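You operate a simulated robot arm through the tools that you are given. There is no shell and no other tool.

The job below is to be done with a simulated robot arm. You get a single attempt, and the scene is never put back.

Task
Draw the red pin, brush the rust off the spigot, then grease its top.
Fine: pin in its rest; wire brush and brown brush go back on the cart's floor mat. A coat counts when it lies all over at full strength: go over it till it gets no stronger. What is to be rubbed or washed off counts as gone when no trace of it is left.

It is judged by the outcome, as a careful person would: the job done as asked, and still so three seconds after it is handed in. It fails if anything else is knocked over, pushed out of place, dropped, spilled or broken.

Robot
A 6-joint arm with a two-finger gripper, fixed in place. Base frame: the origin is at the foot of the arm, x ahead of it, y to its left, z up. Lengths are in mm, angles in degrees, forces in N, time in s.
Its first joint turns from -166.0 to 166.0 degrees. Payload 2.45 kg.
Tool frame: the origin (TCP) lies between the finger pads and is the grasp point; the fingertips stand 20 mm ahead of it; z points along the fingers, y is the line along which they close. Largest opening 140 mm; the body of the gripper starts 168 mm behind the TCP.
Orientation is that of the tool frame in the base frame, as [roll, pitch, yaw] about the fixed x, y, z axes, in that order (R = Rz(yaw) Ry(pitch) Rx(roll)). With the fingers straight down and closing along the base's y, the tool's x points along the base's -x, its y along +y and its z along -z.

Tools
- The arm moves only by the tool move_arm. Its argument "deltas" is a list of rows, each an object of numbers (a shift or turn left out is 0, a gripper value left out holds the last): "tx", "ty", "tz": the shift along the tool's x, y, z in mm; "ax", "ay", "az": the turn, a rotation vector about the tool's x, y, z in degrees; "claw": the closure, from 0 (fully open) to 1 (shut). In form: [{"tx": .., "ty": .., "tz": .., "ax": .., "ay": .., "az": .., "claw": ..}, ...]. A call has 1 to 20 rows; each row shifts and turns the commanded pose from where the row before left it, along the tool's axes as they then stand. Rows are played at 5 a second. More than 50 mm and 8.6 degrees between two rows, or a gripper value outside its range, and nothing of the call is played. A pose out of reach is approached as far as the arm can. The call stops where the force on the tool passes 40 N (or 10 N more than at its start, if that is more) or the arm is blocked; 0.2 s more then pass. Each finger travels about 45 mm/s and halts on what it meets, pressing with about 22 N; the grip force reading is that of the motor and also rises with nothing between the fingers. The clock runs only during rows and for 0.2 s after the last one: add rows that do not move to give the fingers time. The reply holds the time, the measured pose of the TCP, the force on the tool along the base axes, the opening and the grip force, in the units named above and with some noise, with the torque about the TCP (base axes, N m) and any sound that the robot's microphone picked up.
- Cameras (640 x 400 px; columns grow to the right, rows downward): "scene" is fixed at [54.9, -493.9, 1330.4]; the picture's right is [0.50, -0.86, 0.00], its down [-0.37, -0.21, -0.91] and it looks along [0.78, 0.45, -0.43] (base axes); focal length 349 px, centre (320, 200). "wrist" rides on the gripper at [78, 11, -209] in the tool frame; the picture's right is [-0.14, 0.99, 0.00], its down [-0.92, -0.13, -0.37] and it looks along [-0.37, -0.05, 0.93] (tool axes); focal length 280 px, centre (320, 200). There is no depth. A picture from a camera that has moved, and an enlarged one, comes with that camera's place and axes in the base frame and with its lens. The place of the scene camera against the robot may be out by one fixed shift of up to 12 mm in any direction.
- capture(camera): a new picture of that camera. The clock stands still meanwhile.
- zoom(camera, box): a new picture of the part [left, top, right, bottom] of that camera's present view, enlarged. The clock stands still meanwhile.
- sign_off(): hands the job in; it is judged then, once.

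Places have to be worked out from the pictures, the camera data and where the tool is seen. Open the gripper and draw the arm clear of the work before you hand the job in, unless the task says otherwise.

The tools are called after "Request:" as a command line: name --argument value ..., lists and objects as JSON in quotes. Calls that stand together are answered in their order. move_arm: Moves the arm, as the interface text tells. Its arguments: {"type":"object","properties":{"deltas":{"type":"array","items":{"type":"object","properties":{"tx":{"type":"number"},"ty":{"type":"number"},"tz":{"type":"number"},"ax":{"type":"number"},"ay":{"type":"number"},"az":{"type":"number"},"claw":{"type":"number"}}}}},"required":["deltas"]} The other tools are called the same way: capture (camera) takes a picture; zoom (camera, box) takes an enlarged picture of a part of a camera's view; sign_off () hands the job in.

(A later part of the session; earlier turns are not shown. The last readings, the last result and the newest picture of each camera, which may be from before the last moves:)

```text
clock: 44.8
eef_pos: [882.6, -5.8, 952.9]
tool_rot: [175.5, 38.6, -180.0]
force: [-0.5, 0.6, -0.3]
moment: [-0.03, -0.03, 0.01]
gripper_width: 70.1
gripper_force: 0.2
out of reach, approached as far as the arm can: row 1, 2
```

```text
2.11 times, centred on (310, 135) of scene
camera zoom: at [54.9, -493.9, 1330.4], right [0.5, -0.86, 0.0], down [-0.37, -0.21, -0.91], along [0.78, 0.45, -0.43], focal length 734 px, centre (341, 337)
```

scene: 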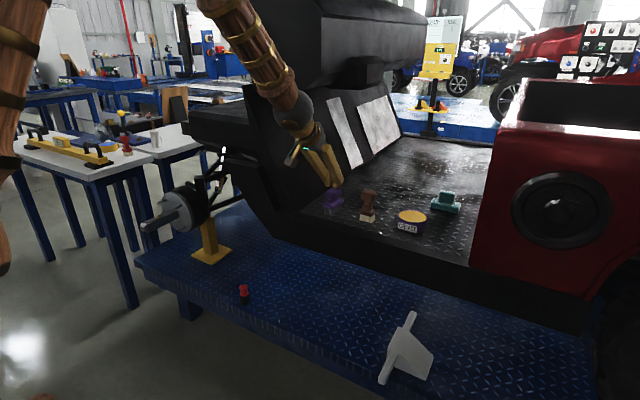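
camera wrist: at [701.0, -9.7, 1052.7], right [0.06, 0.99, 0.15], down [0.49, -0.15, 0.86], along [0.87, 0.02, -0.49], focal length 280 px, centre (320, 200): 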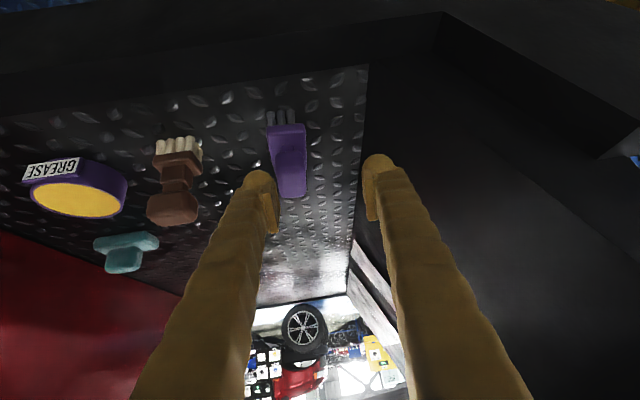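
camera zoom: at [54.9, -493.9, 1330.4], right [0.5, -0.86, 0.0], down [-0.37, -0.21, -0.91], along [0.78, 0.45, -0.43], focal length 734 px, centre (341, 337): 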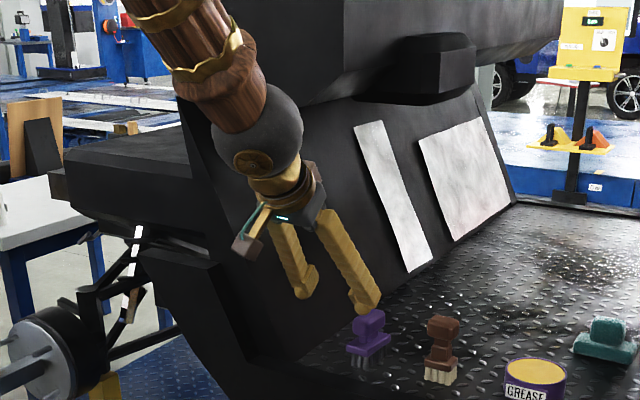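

The wrist itself is near a straight (singular) configuration. I back out by pure translation toward the earlier free position, where the forearm angle differs, before correcting the tilt.

Request:
move_arm --deltas '[{"tx": 3.1, "ty": -11.7, "tz": -29.1}, {"tx": 3.1, "ty": -11.7, "tz": -29.1}, {"tx": 3.1, "ty": -11.7, "tz": -29.1}, {"tx": 0}]'

Request:
capture --camera "scene"

```text
clock: 45.8
eef_pos: [823.2, -47.8, 1012.1]
tool_rot: [175.5, 38.6, -179.9]
force: [-0.8, 0.0, 0.8]
moment: [0.0, -0.01, 0.0]
gripper_width: 69.7
gripper_force: 0.1
```

```text
taken
```

scene: 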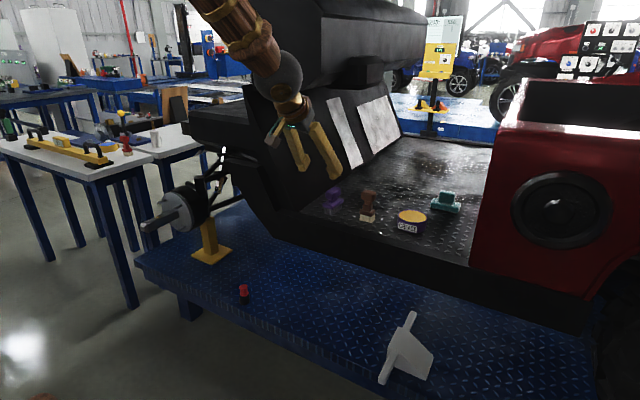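

Translation works exactly and the command has re-synced with the actual pose. Now I try reducing the tilt in small steps here.

Request:
move_arm --deltas '[{"ay": 3}, {"ay": 3}, {"ay": 0}]'

```text
clock: 46.6
eef_pos: [822.2, -48.4, 1012.9]
tool_rot: [175.8, 32.6, -179.4]
force: [-0.1, 0.0, 0.1]
moment: [0.02, 0.0, -0.01]
gripper_width: 70.0
gripper_force: 0.0
```

Tilt responds now. I correct the roll and bring the tilt to 30°.

Request:
move_arm --deltas '[{"ax": 2.1, "ay": 1.3}, {"ax": 2.1, "ay": 1.3}, {"ay": 0}]'

```text
clock: 47.4
eef_pos: [822.4, -47.6, 1012.5]
tool_rot: [-179.9, 29.9, -179.3]
force: [0.0, -0.1, 0.6]
moment: [0.0, 0.0, 0.0]
gripper_width: 69.8
gripper_force: 0.1
```

Request:
move_arm --deltas '[{"ax": 0.35, "az": 0.6}, {"ay": 0}]'

Request:
capture --camera "wrist"

Request:
zoom --camera "wrist" --box '[260, 90, 420, 190]'

```text
clock: 48.0
eef_pos: [822.8, -46.7, 1011.1]
tool_rot: [-179.9, 30.1, 180.0]
force: [-0.7, 0.0, 0.8]
moment: [0.03, 0.01, -0.01]
gripper_width: 70.3
gripper_force: 0.0
```

```text
taken
camera wrist: at [650.7, -35.3, 1153.0], right [0.12, 0.99, 0.07], down [0.61, -0.13, 0.78], along [0.78, -0.05, -0.62], focal length 280 px, centre (320, 200)
```

wrist: 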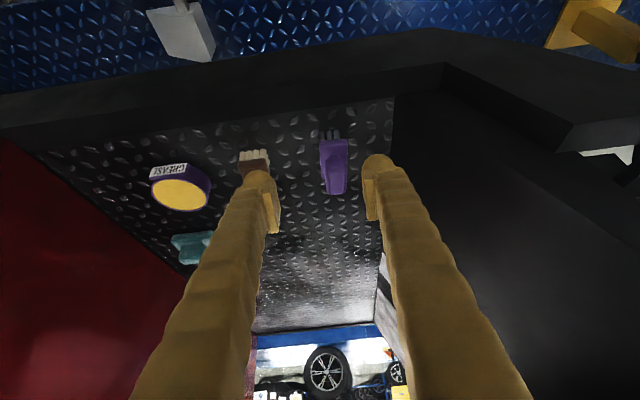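

```text
4.00 times, centred on (340, 140) of wrist
camera zoom: at [650.7, -35.3, 1153.0], right [0.12, 0.99, 0.07], down [0.61, -0.13, 0.78], along [0.78, -0.05, -0.62], focal length 1122 px, centre (240, 440)
```

zoom: 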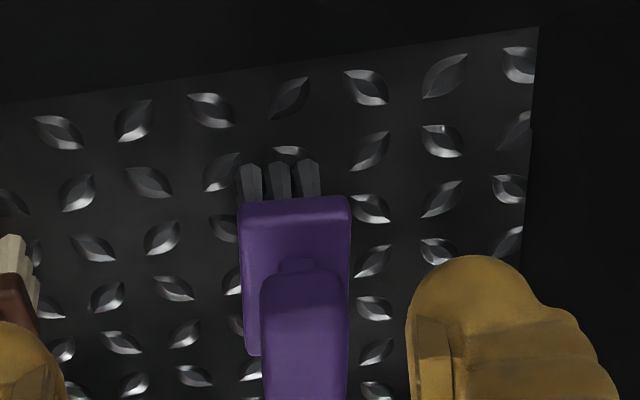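

The brush turned about 3° clockwise and shifted ~4 mm in +x from the slip; knob centre is now about (944.5, -30.5, 884). I yaw the tool by -3° to match and move to a 60 mm stand-off.

Request:
move_arm --deltas '[{"ax": 1.5, "az": 2.6}, {"tx": -10.3, "ty": 4, "tz": 28}, {"tx": -10.3, "ty": 4, "tz": 28}, {"tx": -10.3, "ty": 4, "tz": 28}, {"tx": -10.3, "ty": 4, "tz": 28}, {"ay": 0}]'

Request:
capture --camera "wrist"

Request:
zoom --camera "wrist" --box '[240, 110, 400, 210]'

```text
clock: 49.4
eef_pos: [913.2, -38.5, 934.8]
tool_rot: [-179.9, 30.0, 177.1]
force: [-0.3, 0.1, 0.1]
moment: [-0.03, 0.01, 0.02]
gripper_width: 69.9
gripper_force: 0.0
```

```text
taken
camera wrist: at [741.8, -17.0, 1077.3], right [0.17, 0.98, 0.07], down [0.6, -0.16, 0.78], along [0.78, -0.09, -0.62], focal length 280 px, centre (320, 200)
```

wrist: 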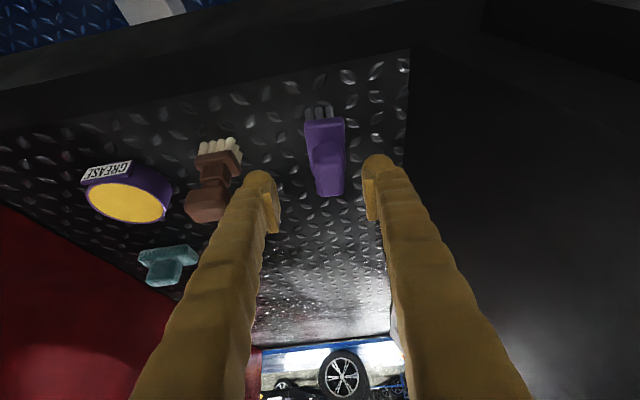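

```text
4.00 times, centred on (320, 160) of wrist
camera zoom: at [741.8, -17.0, 1077.3], right [0.17, 0.98, 0.07], down [0.6, -0.16, 0.78], along [0.78, -0.09, -0.62], focal length 1122 px, centre (320, 360)
```

zoom: 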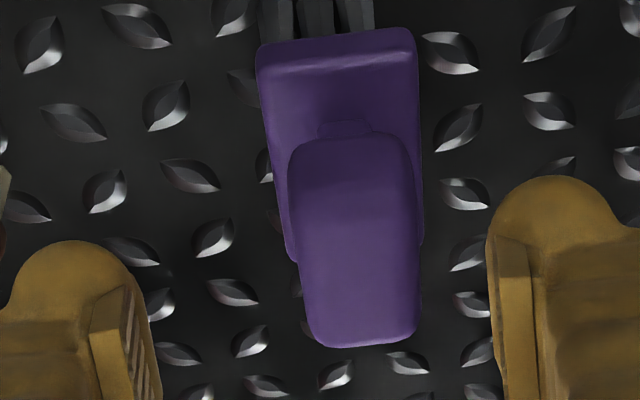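

The knob is 8 mm to the +y side of the tool plane and about 58 mm ahead. I correct and advance partway.

Request:
move_arm --deltas '[{"tx": 1, "ty": 8.3}, {"tx": 1, "tz": 17}, {"tz": 17}, {"ay": 0}]'

Request:
zoom --camera "wrist" --box '[240, 120, 400, 220]'

```text
clock: 50.4
eef_pos: [929.9, -30.0, 905.3]
tool_rot: [-179.9, 30.0, 177.0]
force: [-0.2, 0.7, 0.8]
moment: [0.0, -0.01, 0.01]
gripper_width: 70.1
gripper_force: 0.0
```

```text
4.00 times, centred on (320, 170) of wrist
camera zoom: at [758.4, -8.5, 1047.0], right [0.17, 0.98, 0.07], down [0.6, -0.16, 0.78], along [0.78, -0.09, -0.62], focal length 1122 px, centre (320, 320)
```

zoom: 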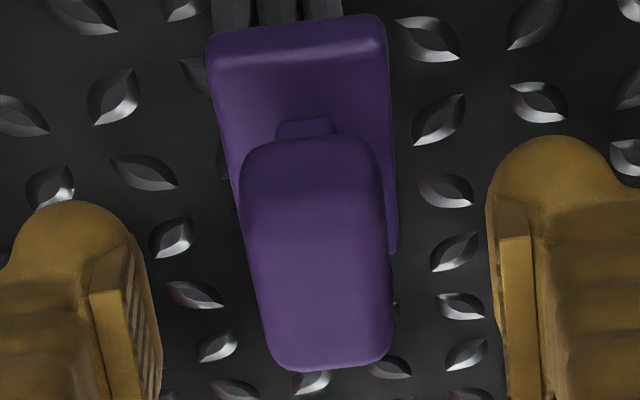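

Well centred. I advance the last 25 mm to the knob's middle and close.

Request:
move_arm --deltas '[{"tz": 13}, {"tz": 12.5}, {"ay": 0}, {"claw": 0.65}, {"claw": 0.75}, {"claw": 0.85}, {"claw": 1.0}, {"claw": 1.0}, {"claw": 1.0}]'

Request:
zoom --camera "wrist" --box '[240, 120, 400, 220]'

Request:
zoom --camera "scene" --box '[310, 165, 390, 215]'

```text
clock: 52.4
eef_pos: [942.6, -30.1, 883.2]
tool_rot: [-179.9, 30.1, 177.1]
force: [0.4, 0.2, 0.3]
moment: [0.05, 0.0, -0.02]
gripper_width: 28.9
gripper_force: 22.2
```

```text
4.00 times, centred on (320, 170) of wrist
camera zoom: at [771.9, -8.9, 1024.7], right [0.17, 0.98, 0.07], down [0.6, -0.16, 0.78], along [0.78, -0.09, -0.62], focal length 1122 px, centre (320, 320)
```

zoom: 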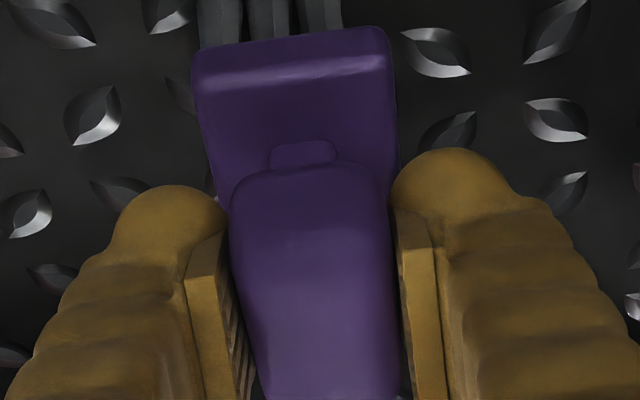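

```text
8.00 times, centred on (350, 190) of scene
camera zoom: at [54.9, -493.9, 1330.4], right [0.5, -0.86, 0.0], down [-0.37, -0.21, -0.91], along [0.78, 0.45, -0.43], focal length 2791 px, centre (80, 280)
```

zoom: 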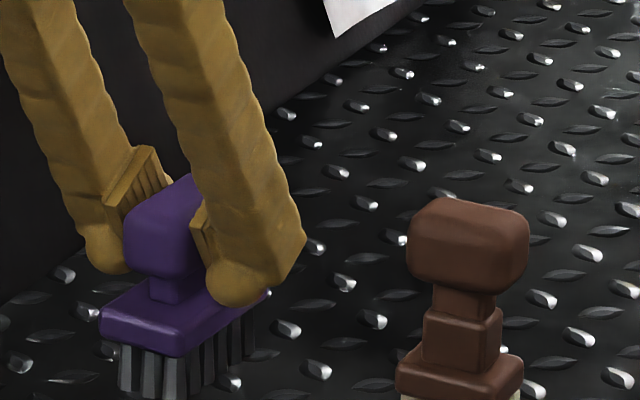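

Good hold over the knob's sides. I lift very gently, 2-3 mm per row, and check.

Request:
move_arm --deltas '[{"tx": -1, "tz": -1.7}, {"tx": -1, "tz": -1.7}, {"tx": -1.5, "tz": -2.6}, {"tx": -1.5, "tz": -2.6}, {"ay": 0}]'

Request:
zoom --camera "scene" --box '[310, 165, 390, 215]'

```text
clock: 53.6
eef_pos: [943.0, -29.1, 893.6]
tool_rot: [-179.9, 30.2, 177.0]
force: [-0.4, 1.2, -0.8]
moment: [0.02, 0.01, -0.01]
gripper_width: 28.9
gripper_force: 21.7
```

```text
8.00 times, centred on (350, 190) of scene
camera zoom: at [54.9, -493.9, 1330.4], right [0.5, -0.86, 0.0], down [-0.37, -0.21, -0.91], along [0.78, 0.45, -0.43], focal length 2791 px, centre (80, 280)
```

zoom: 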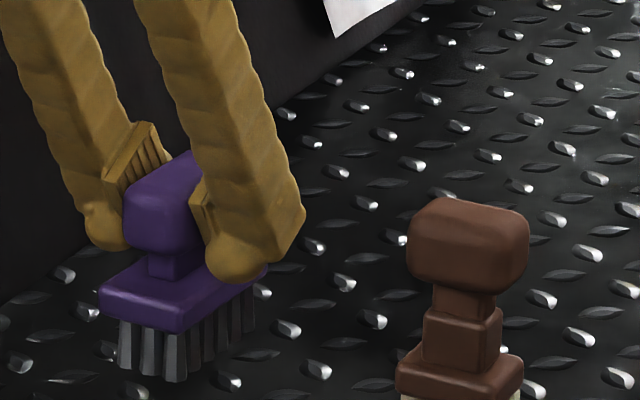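

The brush is coming up firmly held. I lift 20 mm more, then retreat toward -x at a gentle pace.

Request:
move_arm --deltas '[{"tx": -2.5, "tz": -4.3}, {"tx": -2.5, "tz": -4.3}, {"tx": -2.5, "tz": -4.3}, {"tx": -2.5, "tz": -4.3}, {"tx": 5, "tz": -14}, {"tx": 9, "tz": -14}, {"tx": 13, "tz": -10}, {"tx": 13, "tz": -10}, {"tx": 13, "tz": -10}, {"ay": 0}]'

Request:
capture --camera "scene"

Request:
capture --camera "wrist"

```text
clock: 55.8
eef_pos: [868.4, -25.4, 935.6]
tool_rot: [180.0, 30.1, 177.0]
force: [0.3, 0.7, -2.0]
moment: [0.02, 0.0, -0.01]
gripper_width: 28.8
gripper_force: 21.9
```

```text
taken
```

scene: 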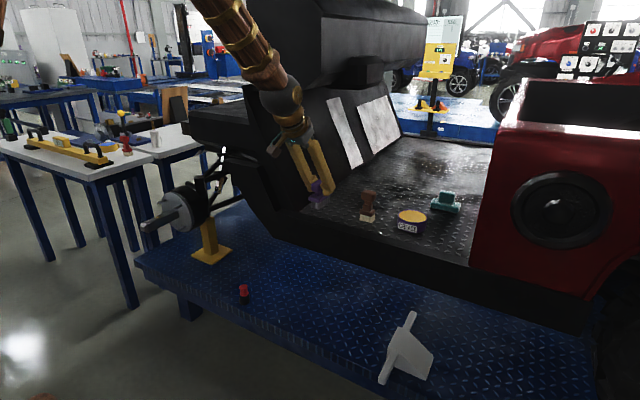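

```text
taken
camera wrist: at [697.0, -3.6, 1077.3], right [0.17, 0.98, 0.07], down [0.6, -0.16, 0.78], along [0.78, -0.09, -0.62], focal length 280 px, centre (320, 200)
```

wrist: 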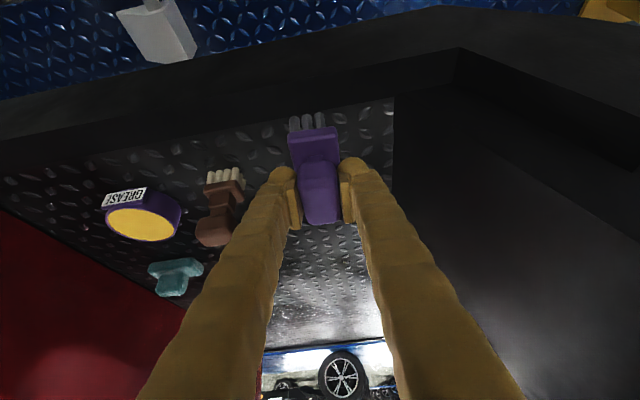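

The brush is held securely; its bristle tips hang about 61 mm below the TCP. I square the yaw, retreat to x≈700, and carry it across toward the spigot.

Request:
move_arm --deltas '[{"ax": -1.5, "az": -2.6}, {"tx": 30.3, "tz": -17.5}, {"tx": 34.6, "tz": -20}, {"tx": 34.6, "tz": -20}, {"tx": 34.6, "tz": -20}, {"ty": 20}, {"ty": 35}, {"ty": 35}, {"ty": 35}, {"ty": 35}, {"ty": 35}, {"ty": 35}, {"ty": 35}, {"ty": 35}, {"ty": 35}, {"ty": 35}, {"ty": 35}, {"ty": 30}, {"ty": 20}, {"ty": 0}]'

Request:
capture --camera "scene"

Request:
capture --camera "wrist"

```text
clock: 60.0
eef_pos: [713.6, 431.6, 936.7]
tool_rot: [-179.9, 30.1, -180.0]
force: [0.0, -0.7, -0.5]
moment: [-0.02, 0.02, 0.02]
gripper_width: 28.7
gripper_force: 21.9
```

```text
taken
```

scene: 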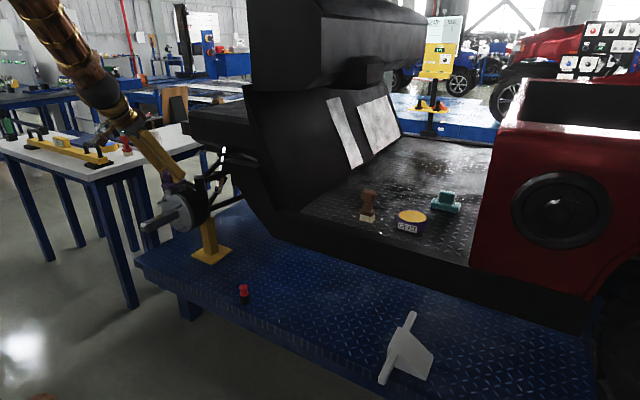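

```text
taken
camera wrist: at [542.3, 442.8, 1077.9], right [0.12, 0.99, 0.07], down [0.61, -0.13, 0.78], along [0.78, -0.05, -0.62], focal length 280 px, centre (320, 200)
```

wrist: 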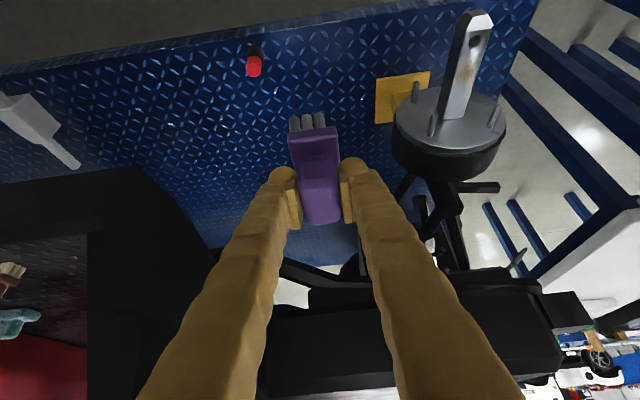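

Request:
move_arm --deltas '[{"ty": 25}, {"ty": 35}, {"ty": 35}, {"ty": 35}, {"ty": 35}, {"ty": 35}, {"ty": 29}, {"tx": 7, "tz": 22}, {"tx": 7, "tz": 22}, {"tx": 4, "tz": 22}, {"tx": 3, "tz": 22}, {"ty": 0}]'

Request:
capture --camera "wrist"

Request:
zoom --camera "scene" --box '[90, 120, 250, 250]'

```text
clock: 62.6
eef_pos: [740.2, 659.8, 848.7]
tool_rot: [-179.9, 30.1, -180.0]
force: [0.1, -1.2, -2.2]
moment: [-0.02, -0.03, 0.0]
gripper_width: 29.0
gripper_force: 21.7
```

```text
taken
camera wrist: at [567.8, 671.4, 989.3], right [0.12, 0.99, 0.07], down [0.61, -0.13, 0.78], along [0.78, -0.05, -0.62], focal length 280 px, centre (320, 200)
```

wrist: 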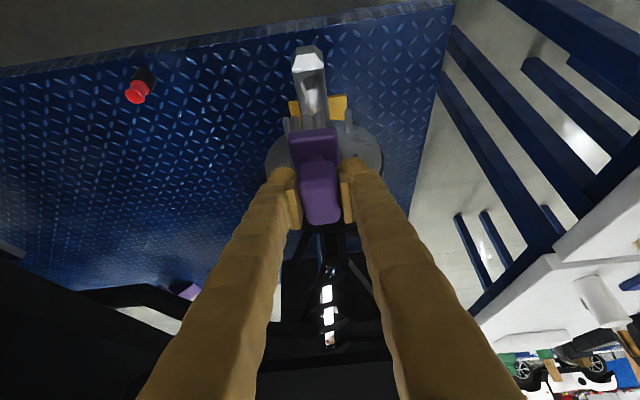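

```text
3.08 times, centred on (170, 185) of scene
camera zoom: at [54.9, -493.9, 1330.4], right [0.5, -0.86, 0.0], down [-0.37, -0.21, -0.91], along [0.78, 0.45, -0.43], focal length 1073 px, centre (782, 246)
```

zoom: 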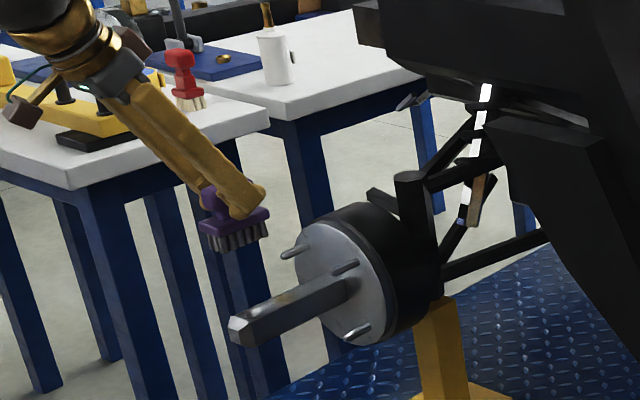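

Brush level and above the bar. I bring it over the rust patch at x≈768 and down until the bristles are ~12 mm above the bar.

Request:
move_arm --deltas '[{"tx": 1.3, "ty": 0.6, "tz": 16}, {"tx": 1.3, "ty": 0.6, "tz": 16}, {"tx": 1.3, "tz": 16}, {"tx": 1.3, "tz": 16}, {"tx": 5, "tz": 9}, {"ty": 0}]'

Request:
capture --camera "wrist"

Request:
zoom --camera "scene" --box '[110, 160, 222, 240]'

```text
clock: 64.0
eef_pos: [767.4, 659.9, 779.1]
tool_rot: [-179.9, 30.1, 180.0]
force: [0.3, 1.0, -2.0]
moment: [0.03, 0.03, -0.01]
gripper_width: 28.6
gripper_force: 21.9
```

```text
taken
camera wrist: at [596.3, 671.8, 921.9], right [0.12, 0.99, 0.07], down [0.61, -0.13, 0.78], along [0.78, -0.05, -0.62], focal length 280 px, centre (320, 200)
```

wrist: 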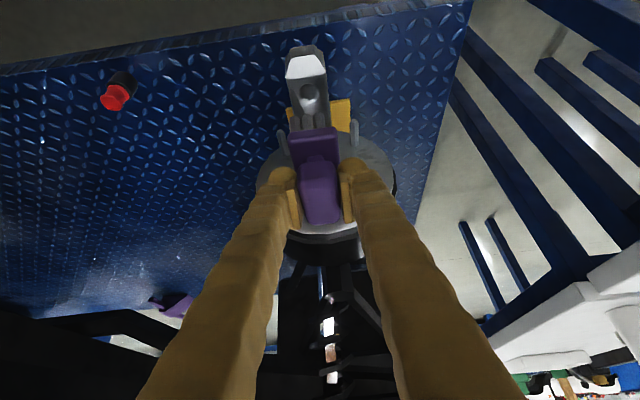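

```text
5.00 times, centred on (166, 200) of scene
camera zoom: at [54.9, -493.9, 1330.4], right [0.5, -0.86, 0.0], down [-0.37, -0.21, -0.91], along [0.78, 0.45, -0.43], focal length 1744 px, centre (1090, 200)
```

zoom: 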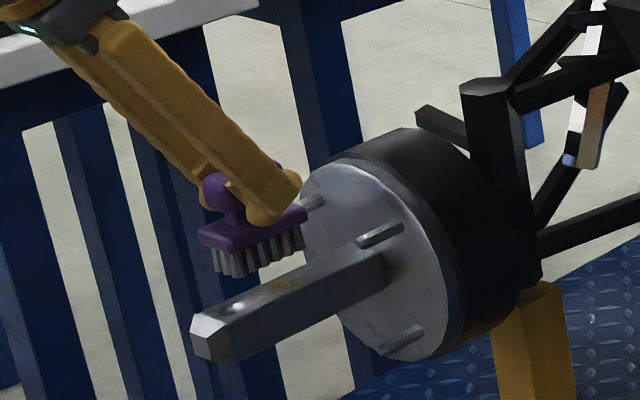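

The rust spans about x 755-797 on the bar's top. I shift 4 mm toward the hub and lower in small vertical steps until the bristles touch.

Request:
move_arm --deltas '[{"tx": -3.5, "ty": 1, "tz": 2}, {"tx": 2, "tz": 3.5}, {"tx": 2, "tz": 3.5}, {"tx": 1.5, "tz": 2.6}, {"ty": 0}]'

Request:
zoom --camera "scene" --box '[110, 160, 222, 240]'

```text
clock: 65.2
eef_pos: [771.9, 661.6, 769.1]
tool_rot: [-179.9, 30.1, 180.0]
force: [-0.6, -0.1, -0.8]
moment: [0.03, 0.03, 0.01]
gripper_width: 28.9
gripper_force: 22.9
```

```text
5.00 times, centred on (166, 200) of scene
camera zoom: at [54.9, -493.9, 1330.4], right [0.5, -0.86, 0.0], down [-0.37, -0.21, -0.91], along [0.78, 0.45, -0.43], focal length 1744 px, centre (1090, 200)
```

zoom: 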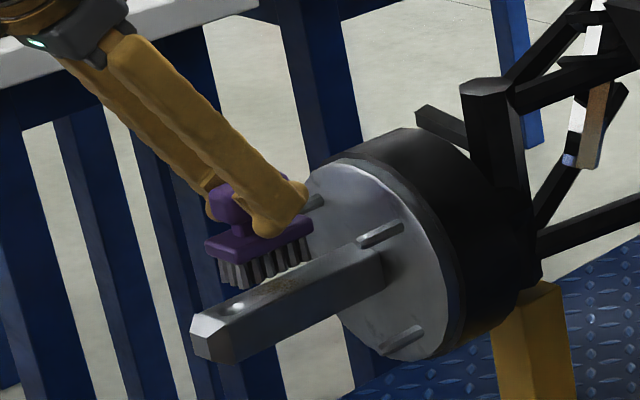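

Request:
move_arm --deltas '[{"tx": 1, "tz": 1.73}, {"tx": 1, "tz": 1.73}, {"tx": 1, "tz": 1.73}, {"ty": 0}]'

```text
clock: 66.2
eef_pos: [771.2, 661.5, 764.3]
tool_rot: [-180.0, 30.0, -179.9]
force: [0.0, -0.6, -1.4]
moment: [0.0, 0.03, 0.01]
gripper_width: 29.0
gripper_force: 22.6
```

Request:
move_arm --deltas '[{"tx": 1, "tz": 1.73}, {"tx": 0.5, "tz": 0.87}, {"ty": 0}]'

Request:
zoom --camera "scene" --box '[110, 160, 222, 240]'

```text
clock: 67.0
eef_pos: [771.2, 661.4, 761.0]
tool_rot: [-179.9, 30.0, 180.0]
force: [-0.4, -0.2, -1.6]
moment: [0.0, -0.01, -0.01]
gripper_width: 29.2
gripper_force: 21.4
```

```text
5.00 times, centred on (166, 200) of scene
camera zoom: at [54.9, -493.9, 1330.4], right [0.5, -0.86, 0.0], down [-0.37, -0.21, -0.91], along [0.78, 0.45, -0.43], focal length 1744 px, centre (1090, 200)
```

zoom: 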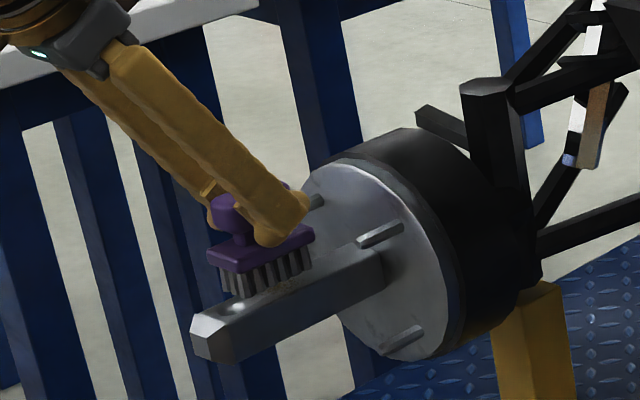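

Nearly touching. A few more millimetres down.

Request:
move_arm --deltas '[{"tx": 0.75, "tz": 1.3}, {"tx": 0.75, "tz": 1.3}, {"ty": 0}]'

```text
clock: 67.8
eef_pos: [771.1, 661.9, 758.2]
tool_rot: [-179.9, 30.1, 179.9]
force: [0.4, 0.3, -0.7]
moment: [-0.03, 0.02, -0.01]
gripper_width: 29.1
gripper_force: 22.1
```

Request:
move_arm --deltas '[{"tx": 0.75, "tz": 1.3}, {"tx": 0.75, "tz": 1.3}, {"ty": 0}]'

Request:
zoom --camera "scene" --box '[110, 170, 206, 230]'

```text
clock: 68.6
eef_pos: [771.7, 661.1, 755.2]
tool_rot: [-180.0, 30.1, -179.9]
force: [-0.6, 0.0, -1.0]
moment: [-0.03, 0.02, 0.0]
gripper_width: 28.7
gripper_force: 22.2
```

```text
6.67 times, centred on (158, 200) of scene
camera zoom: at [54.9, -493.9, 1330.4], right [0.5, -0.86, 0.0], down [-0.37, -0.21, -0.91], along [0.78, 0.45, -0.43], focal length 2326 px, centre (1400, 200)
```

zoom: 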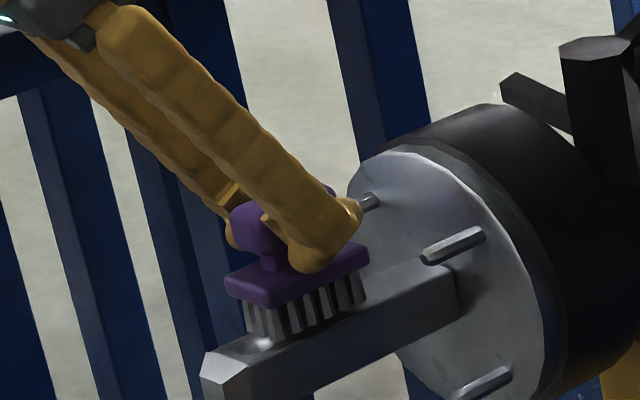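

Request:
move_arm --deltas '[{"tx": 0.5, "tz": 0.87}, {"tx": 0.5, "tz": 0.87}, {"ty": 0}]'

Request:
zoom --camera "wrist" --box '[270, 80, 366, 160]'

```text
clock: 69.4
eef_pos: [771.3, 661.3, 753.1]
tool_rot: [-180.0, 30.1, -179.9]
force: [0.5, -0.2, -1.3]
moment: [-0.02, -0.01, -0.01]
gripper_width: 28.7
gripper_force: 22.0
```

```text
5.00 times, centred on (318, 120) of wrist
camera zoom: at [600.0, 672.6, 893.9], right [0.12, 0.99, 0.07], down [0.61, -0.13, 0.78], along [0.78, -0.05, -0.62], focal length 1402 px, centre (330, 600)
```

zoom: 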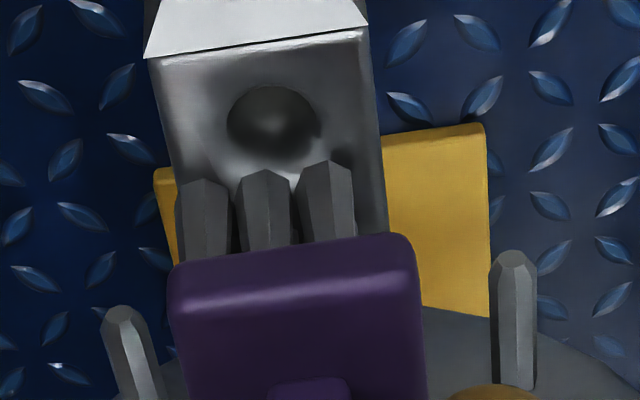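

Request:
move_arm --deltas '[{"ty": 1.5, "tx": 0.5, "tz": 0.87}, {"tx": 0.5, "tz": 0.87}, {"ty": 0}]'

```text
clock: 70.2
eef_pos: [772.3, 661.4, 750.7]
tool_rot: [-179.8, 30.1, -180.0]
force: [0.5, 0.4, -1.4]
moment: [-0.02, 0.01, 0.02]
gripper_width: 28.9
gripper_force: 21.7
```

Request:
move_arm --deltas '[{"tx": 0.5, "tz": 0.87}, {"tx": 0.5, "tz": 0.87}, {"ty": 0}]'

Request:
zoom --camera "wrist" --box '[270, 80, 366, 160]'

Request:
zoom --camera "scene" --box '[130, 180, 194, 220]'

```text
clock: 71.0
eef_pos: [773.0, 663.0, 750.3]
tool_rot: [-180.0, 30.1, 179.8]
force: [-1.3, -1.1, 21.9]
moment: [0.06, -0.09, -0.05]
gripper_width: 29.0
gripper_force: 21.5
```

```text
5.00 times, centred on (318, 120) of wrist
camera zoom: at [600.3, 674.0, 891.0], right [0.12, 0.99, 0.07], down [0.61, -0.13, 0.78], along [0.78, -0.05, -0.62], focal length 1402 px, centre (330, 600)
```

zoom: 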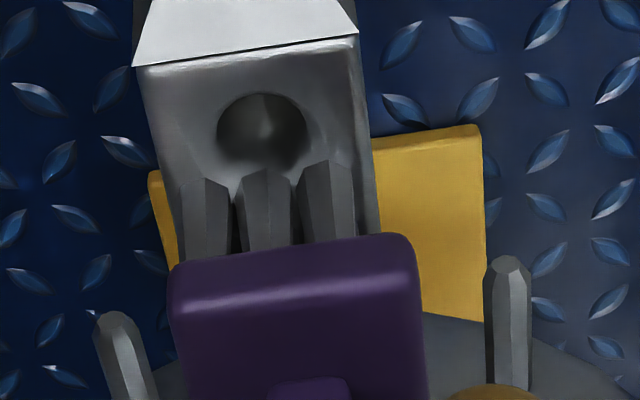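

```text
10.00 times, centred on (162, 200) of scene
camera zoom: at [54.9, -493.9, 1330.4], right [0.5, -0.86, 0.0], down [-0.37, -0.21, -0.91], along [0.78, 0.45, -0.43], focal length 3488 px, centre (1900, 200)
```

zoom: 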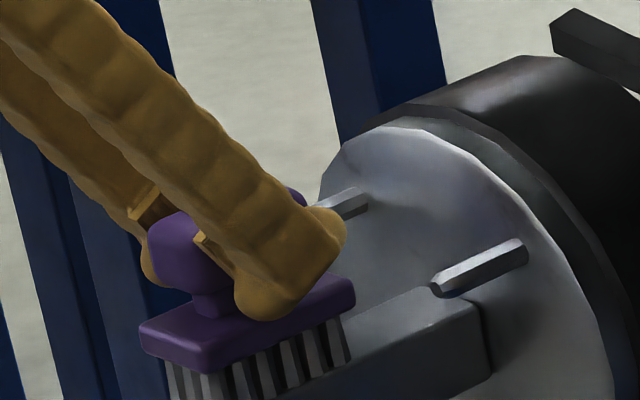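

Contact at TCP z≈750.5 (22 N). I ease up about 1 mm to press lightly, then brush back and forth along the bar.

Request:
move_arm --deltas '[{"tx": -0.45, "tz": -0.78}, {"tx": -7, "tz": 4}, {"tx": -7, "tz": 4}, {"tx": 7, "tz": -4}, {"tx": 7, "tz": -4}, {"tx": 7, "tz": -4}, {"tx": 7, "tz": -4}, {"tx": -7, "tz": 4}, {"tx": -7, "tz": 4}, {"ty": 0}]'

Request:
zoom --camera "scene" --box '[110, 170, 206, 230]'

```text
clock: 73.2
eef_pos: [770.7, 662.8, 749.8]
tool_rot: [-179.9, 30.1, 180.0]
force: [-7.1, -0.2, 22.5]
moment: [0.02, -0.07, -0.01]
gripper_width: 29.0
gripper_force: 21.8
```

```text
6.67 times, centred on (158, 200) of scene
camera zoom: at [54.9, -493.9, 1330.4], right [0.5, -0.86, 0.0], down [-0.37, -0.21, -0.91], along [0.78, 0.45, -0.43], focal length 2326 px, centre (1400, 200)
```

zoom: 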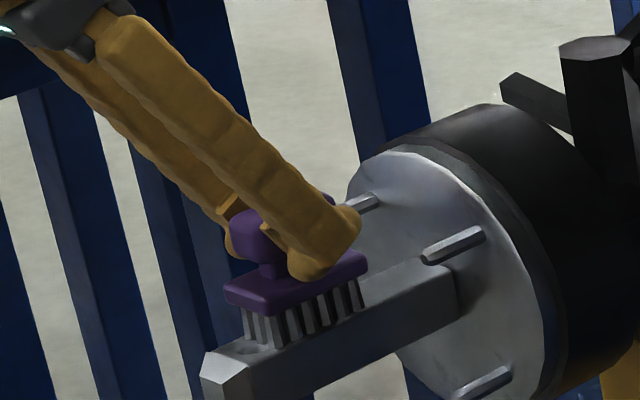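

Brushing works with about 22 N press. I ease slightly more and continue with several longer strokes.

Request:
move_arm --deltas '[{"tx": -0.4, "tz": -0.7}, {"tx": -8, "tz": 4.6}, {"tx": -8, "tz": 4.6}, {"tx": 8, "tz": -4.6}, {"tx": 8, "tz": -4.6}, {"tx": 8, "tz": -4.6}, {"tx": 8, "tz": -4.6}, {"tx": -8, "tz": 4.6}, {"tx": -8, "tz": 4.6}, {"tx": -8, "tz": 4.6}, {"tx": -8, "tz": 4.6}, {"tx": 8, "tz": -4.6}, {"tx": 8, "tz": -4.6}, {"tx": 8, "tz": -4.6}, {"tx": 8, "tz": -4.6}, {"tx": -8, "tz": 4.6}, {"tx": -8, "tz": 4.6}, {"ty": 0}]'

Request:
zoom --camera "wrist" --box '[240, 80, 400, 230]'

```text
clock: 77.0
eef_pos: [772.7, 662.0, 751.0]
tool_rot: [-179.9, 30.1, -179.9]
force: [0.5, 0.9, -1.4]
moment: [-0.03, 0.0, -0.01]
gripper_width: 28.8
gripper_force: 22.1
```

```text
2.67 times, centred on (320, 155) of wrist
camera zoom: at [599.9, 674.3, 892.0], right [0.12, 0.99, 0.07], down [0.61, -0.13, 0.78], along [0.78, -0.05, -0.62], focal length 748 px, centre (320, 320)
```

zoom: 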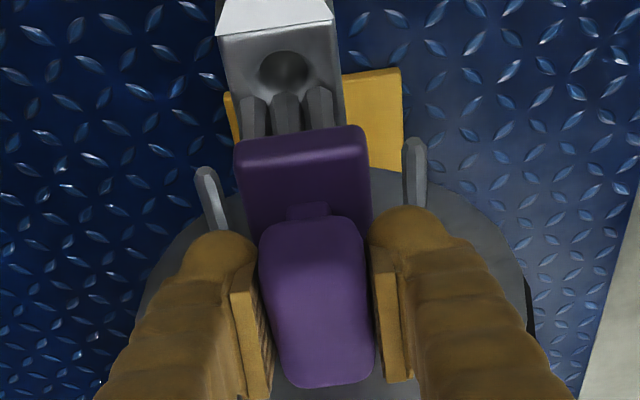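

Contact was lost on this pass; I lower about 1 mm to regain it and brush again.

Request:
move_arm --deltas '[{"tx": 0.35, "tz": 0.6}, {"ty": 0}]'

```text
clock: 77.6
eef_pos: [771.2, 662.9, 749.9]
tool_rot: [-179.9, 30.2, -180.0]
force: [0.5, -0.5, -0.8]
moment: [-0.01, 0.0, -0.01]
gripper_width: 28.6
gripper_force: 21.6
```

Request:
move_arm --deltas '[{"tx": 0.3, "tz": 0.5}, {"ty": 0}]'

```text
clock: 78.2
eef_pos: [771.9, 662.3, 750.0]
tool_rot: [-179.9, 30.2, -180.0]
force: [-1.7, -0.7, 6.1]
moment: [-0.03, 0.03, 0.0]
gripper_width: 29.0
gripper_force: 22.2
```

6 N of contact now. I run several strokes, adding a slight sideways offset in each direction to cover the full width.

Request:
move_arm --deltas '[{"tx": 0.15, "tz": 0.25}, {"tx": -8, "tz": 4.65}, {"tx": -8, "tz": 4.65}, {"tx": 8, "tz": -4.65}, {"tx": 8, "tz": -4.65}, {"tx": 8, "tz": -4.65}, {"tx": 8, "tz": -4.65, "ty": 1.5}, {"tx": -8, "tz": 4.65}, {"tx": -8, "tz": 4.65}, {"tx": -8, "tz": 4.65}, {"tx": -8, "tz": 4.65, "ty": -3}, {"tx": 8, "tz": -4.65}, {"tx": 8, "tz": -4.65}, {"tx": 8, "tz": -4.65}, {"tx": 8, "tz": -4.65, "ty": 1.5}, {"tx": -8, "tz": 4.65}, {"tx": -8, "tz": 4.65}, {"ty": 0}]'

```text
clock: 82.0
eef_pos: [773.2, 662.6, 747.4]
tool_rot: [-179.9, 30.0, 180.0]
force: [-0.3, 0.7, -0.9]
moment: [0.03, 0.0, -0.02]
gripper_width: 29.1
gripper_force: 22.6
```

Contact seems lost again, so I raise the brush and step aside (-y) to inspect the rust spot.

Request:
move_arm --deltas '[{"tx": -10, "tz": -17}, {"tx": -15, "tz": -26}, {"ty": -30, "tx": 10, "tz": -6}, {"ty": -40}, {"ty": -40}, {"ty": -40}, {"ty": 0}]'

Request:
capture --camera "wrist"

Request:
zoom --camera "scene" --box '[120, 190, 216, 250]'

```text
clock: 83.6
eef_pos: [763.3, 511.6, 798.1]
tool_rot: [-179.8, 30.1, -179.9]
force: [0.6, 0.2, -2.2]
moment: [0.0, 0.03, 0.0]
gripper_width: 28.9
gripper_force: 22.4
```

```text
taken
camera wrist: at [589.7, 523.5, 940.7], right [0.12, 0.99, 0.07], down [0.61, -0.13, 0.78], along [0.78, -0.05, -0.62], focal length 280 px, centre (320, 200)
```

wrist: 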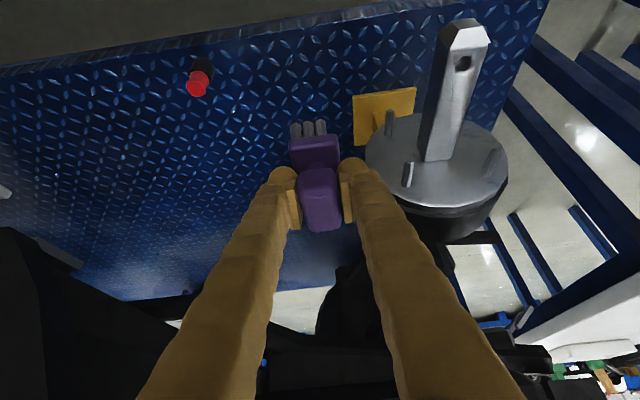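

```text
6.67 times, centred on (168, 220) of scene
camera zoom: at [54.9, -493.9, 1330.4], right [0.5, -0.86, 0.0], down [-0.37, -0.21, -0.91], along [0.78, 0.45, -0.43], focal length 2326 px, centre (1333, 67)
```

zoom: 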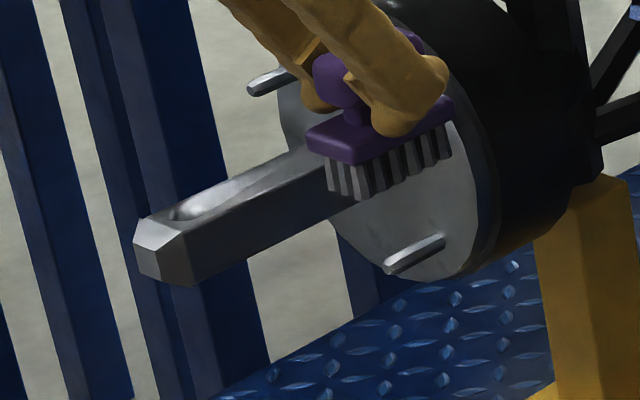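

Request:
zoom --camera "wrist" --box '[400, 10, 528, 90]'

Request:
zoom --camera "wrist" --box '[400, 80, 528, 180]'

```text
5.00 times, centred on (464, 50) of wrist
camera zoom: at [589.7, 523.5, 940.7], right [0.12, 0.99, 0.07], down [0.61, -0.13, 0.78], along [0.78, -0.05, -0.62], focal length 1402 px, centre (-400, 950)
```

zoom: 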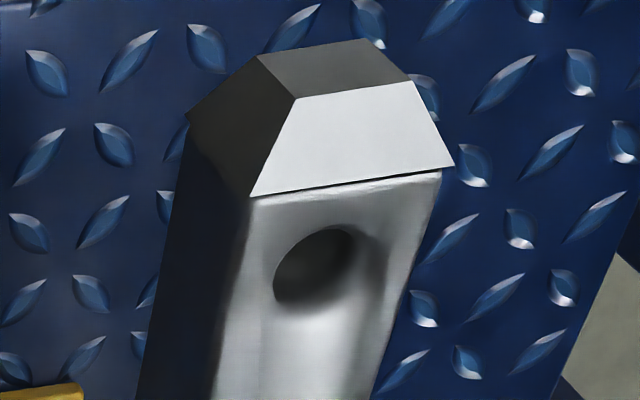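

```text
4.00 times, centred on (464, 130) of wrist
camera zoom: at [589.7, 523.5, 940.7], right [0.12, 0.99, 0.07], down [0.61, -0.13, 0.78], along [0.78, -0.05, -0.62], focal length 1122 px, centre (-256, 480)
```

zoom: 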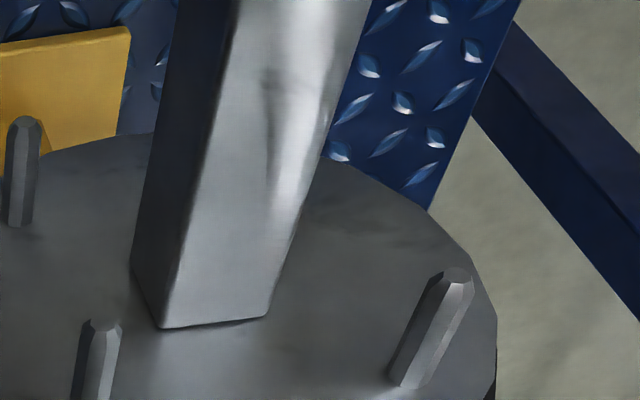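

The top looks clean now. I zoom closer for any trace left, then I'll look at the +y side of the bar as well.

Request:
zoom --camera "wrist" --box '[424, 70, 488, 110]'

Request:
zoom --camera "wrist" --box '[414, 110, 478, 170]'

Request:
zoom --camera "scene" --box '[134, 205, 182, 235]'

```text
10.00 times, centred on (456, 90) of wrist
camera zoom: at [589.7, 523.5, 940.7], right [0.12, 0.99, 0.07], down [0.61, -0.13, 0.78], along [0.78, -0.05, -0.62], focal length 2804 px, centre (-1040, 1300)
```

zoom: 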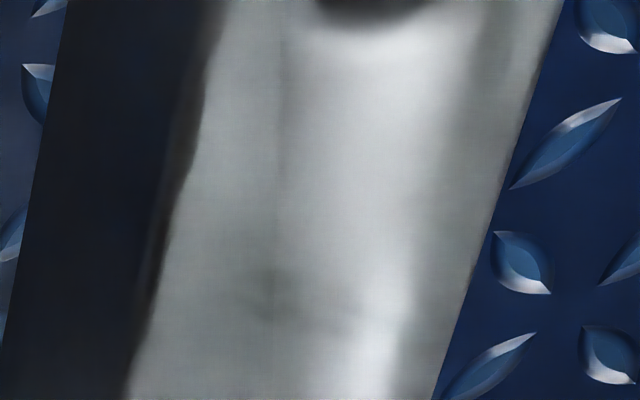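

```text
6.67 times, centred on (446, 140) of wrist
camera zoom: at [589.7, 523.5, 940.7], right [0.12, 0.99, 0.07], down [0.61, -0.13, 0.78], along [0.78, -0.05, -0.62], focal length 1869 px, centre (-520, 600)
```

zoom: 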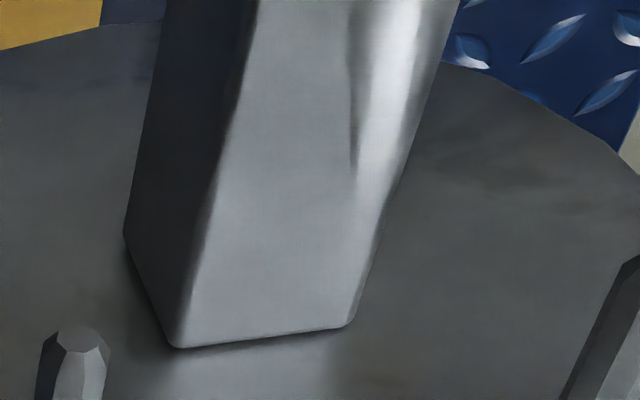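

```text
13.33 times, centred on (158, 220) of scene
camera zoom: at [54.9, -493.9, 1330.4], right [0.5, -0.86, 0.0], down [-0.37, -0.21, -0.91], along [0.78, 0.45, -0.43], focal length 4651 px, centre (2480, -67)
```

zoom: 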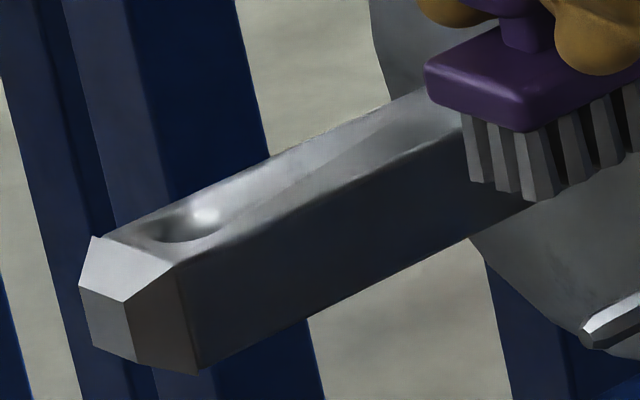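

No brown left on the top or the -y side. I go around to view the +y side too: raise, cross over to y≈780.

Request:
move_arm --deltas '[{"tx": -12, "tz": -22}, {"tx": -12, "tz": -22}, {"tx": 15, "tz": -15, "ty": 20}, {"tx": 26, "tz": -15, "ty": 30}, {"ty": 40}, {"ty": 40}, {"ty": 40}, {"ty": 40}, {"ty": 40}, {"ty": 20}, {"ty": 0}]'

Request:
capture --camera "wrist"

```text
clock: 86.0
eef_pos: [707.8, 783.1, 853.0]
tool_rot: [-179.9, 30.1, 180.0]
force: [-0.1, -0.9, -1.6]
moment: [0.02, 0.01, 0.0]
gripper_width: 29.2
gripper_force: 21.9
```

```text
taken
camera wrist: at [536.7, 795.5, 994.6], right [0.12, 0.99, 0.07], down [0.61, -0.13, 0.78], along [0.78, -0.05, -0.62], focal length 280 px, centre (320, 200)
```

wrist: 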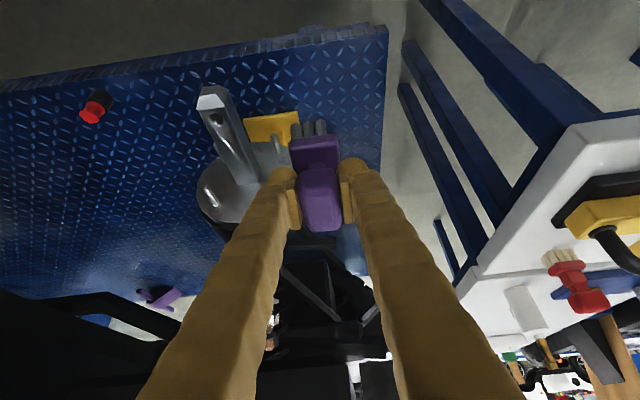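

Request:
zoom --camera "wrist" --box '[180, 75, 292, 145]'

Request:
zoom --camera "wrist" --box '[190, 120, 302, 200]'

```text
5.71 times, centred on (236, 110) of wrist
camera zoom: at [536.7, 795.5, 994.6], right [0.12, 0.99, 0.07], down [0.61, -0.13, 0.78], along [0.78, -0.05, -0.62], focal length 1602 px, centre (800, 714)
```

zoom: 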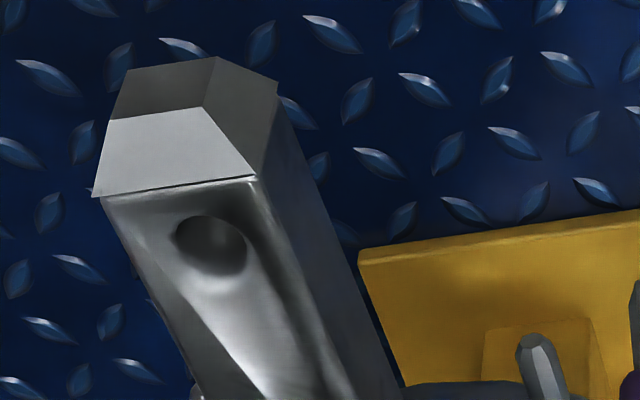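

```text
5.00 times, centred on (246, 160) of wrist
camera zoom: at [536.7, 795.5, 994.6], right [0.12, 0.99, 0.07], down [0.61, -0.13, 0.78], along [0.78, -0.05, -0.62], focal length 1402 px, centre (690, 400)
```

zoom: 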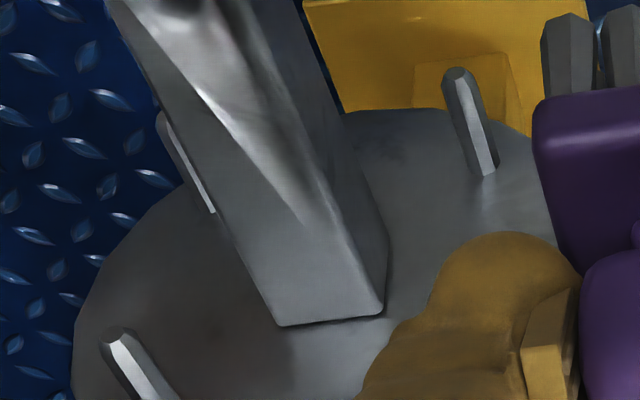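

All visible faces are clean. For certainty I make one more brushing pass with confirmed contact: back over the patch and down.

Request:
move_arm --deltas '[{"ty": -40}, {"ty": -40}, {"ty": -41.3}, {"tx": -2.7, "tz": 27}, {"tx": -2.8, "tz": 27}, {"tx": -2.8, "tz": 27}, {"tx": -2.8, "tz": 27}, {"tx": 5, "tz": 8.6}, {"ty": 0}]'

```text
clock: 88.0
eef_pos: [773.5, 661.4, 754.9]
tool_rot: [-180.0, 30.1, -180.0]
force: [-0.2, 0.3, -0.4]
moment: [0.03, -0.05, -0.01]
gripper_width: 29.0
gripper_force: 22.6
```

Request:
move_arm --deltas '[{"tx": 1, "tz": 1.73}, {"tx": 1, "tz": 1.73}, {"tx": 0.5, "tz": 0.87}, {"ty": 0}]'

```text
clock: 89.0
eef_pos: [772.2, 661.5, 749.5]
tool_rot: [-179.9, 30.0, -180.0]
force: [0.4, 0.0, -1.6]
moment: [0.0, -0.02, 0.01]
gripper_width: 28.9
gripper_force: 21.9
```

Request:
move_arm --deltas '[{"tx": 0.4, "tz": 0.7}, {"tx": 0.4, "tz": 0.7}, {"ty": 0}]'

```text
clock: 89.8
eef_pos: [773.1, 662.1, 748.8]
tool_rot: [-179.9, 30.1, 180.0]
force: [-0.6, 0.9, -0.6]
moment: [0.02, 0.01, 0.01]
gripper_width: 28.8
gripper_force: 22.1
```

Request:
move_arm --deltas '[{"tx": 0.4, "tz": 0.7}, {"tx": 0.4, "tz": 0.7}, {"ty": 0}]'

```text
clock: 90.6
eef_pos: [772.6, 661.6, 748.1]
tool_rot: [-179.9, 30.1, 179.9]
force: [0.2, -0.6, -1.1]
moment: [0.02, 0.01, -0.02]
gripper_width: 29.0
gripper_force: 22.1
```

Request:
move_arm --deltas '[{"tx": 0.4, "tz": 0.7}, {"tx": 0.3, "tz": 0.5}, {"ty": 0}]'

```text
clock: 91.4
eef_pos: [771.6, 660.1, 747.0]
tool_rot: [-180.0, 30.0, -180.0]
force: [-0.1, -0.7, -1.2]
moment: [0.0, 0.02, 0.0]
gripper_width: 29.1
gripper_force: 21.9
```

Request:
move_arm --deltas '[{"tx": 0.4, "tz": 0.7}, {"tx": 0.3, "tz": 0.5}, {"ty": 0}]'

Request:
zoom --camera "wrist" --box '[240, 80, 400, 230]'

```text
clock: 92.2
eef_pos: [772.2, 661.9, 746.4]
tool_rot: [-180.0, 30.1, -180.0]
force: [1.9, 1.2, 4.7]
moment: [-0.03, 0.07, 0.01]
gripper_width: 28.8
gripper_force: 22.2
```

```text
2.67 times, centred on (320, 155) of wrist
camera zoom: at [599.8, 672.8, 887.1], right [0.12, 0.99, 0.07], down [0.61, -0.13, 0.78], along [0.78, -0.05, -0.62], focal length 748 px, centre (320, 320)
```

zoom: 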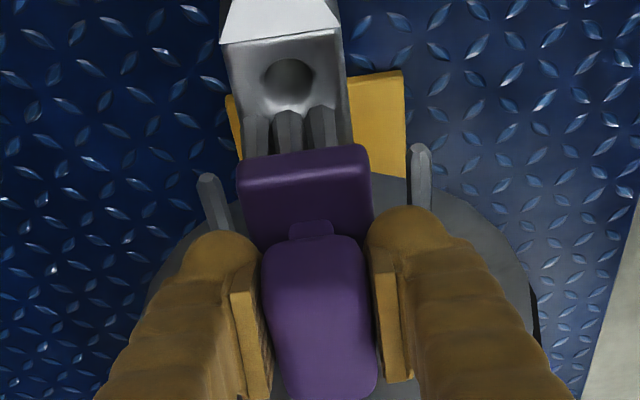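

Contact now at 4.7 N (the brush has slid ~4 mm up in the grip from the earlier pressing). I do gentle strokes at this load.

Request:
move_arm --deltas '[{"tx": -8, "tz": 4.62}, {"tx": -8, "tz": 4.62}, {"tx": 8, "tz": -4.62}, {"tx": 8, "tz": -4.62}, {"tx": 8, "tz": -4.62}, {"tx": 8, "tz": -4.62}, {"tx": -8, "tz": 4.62}, {"tx": -8, "tz": 4.62}, {"tx": -8, "tz": 4.62}, {"tx": -8, "tz": 4.62}, {"tx": 8, "tz": -4.62}, {"tx": 8, "tz": -4.62}, {"ty": 0}]'

```text
clock: 95.0
eef_pos: [772.4, 660.8, 747.1]
tool_rot: [-179.9, 30.1, 179.8]
force: [-0.1, -0.2, -1.8]
moment: [0.0, 0.02, -0.02]
gripper_width: 29.0
gripper_force: 21.9
```

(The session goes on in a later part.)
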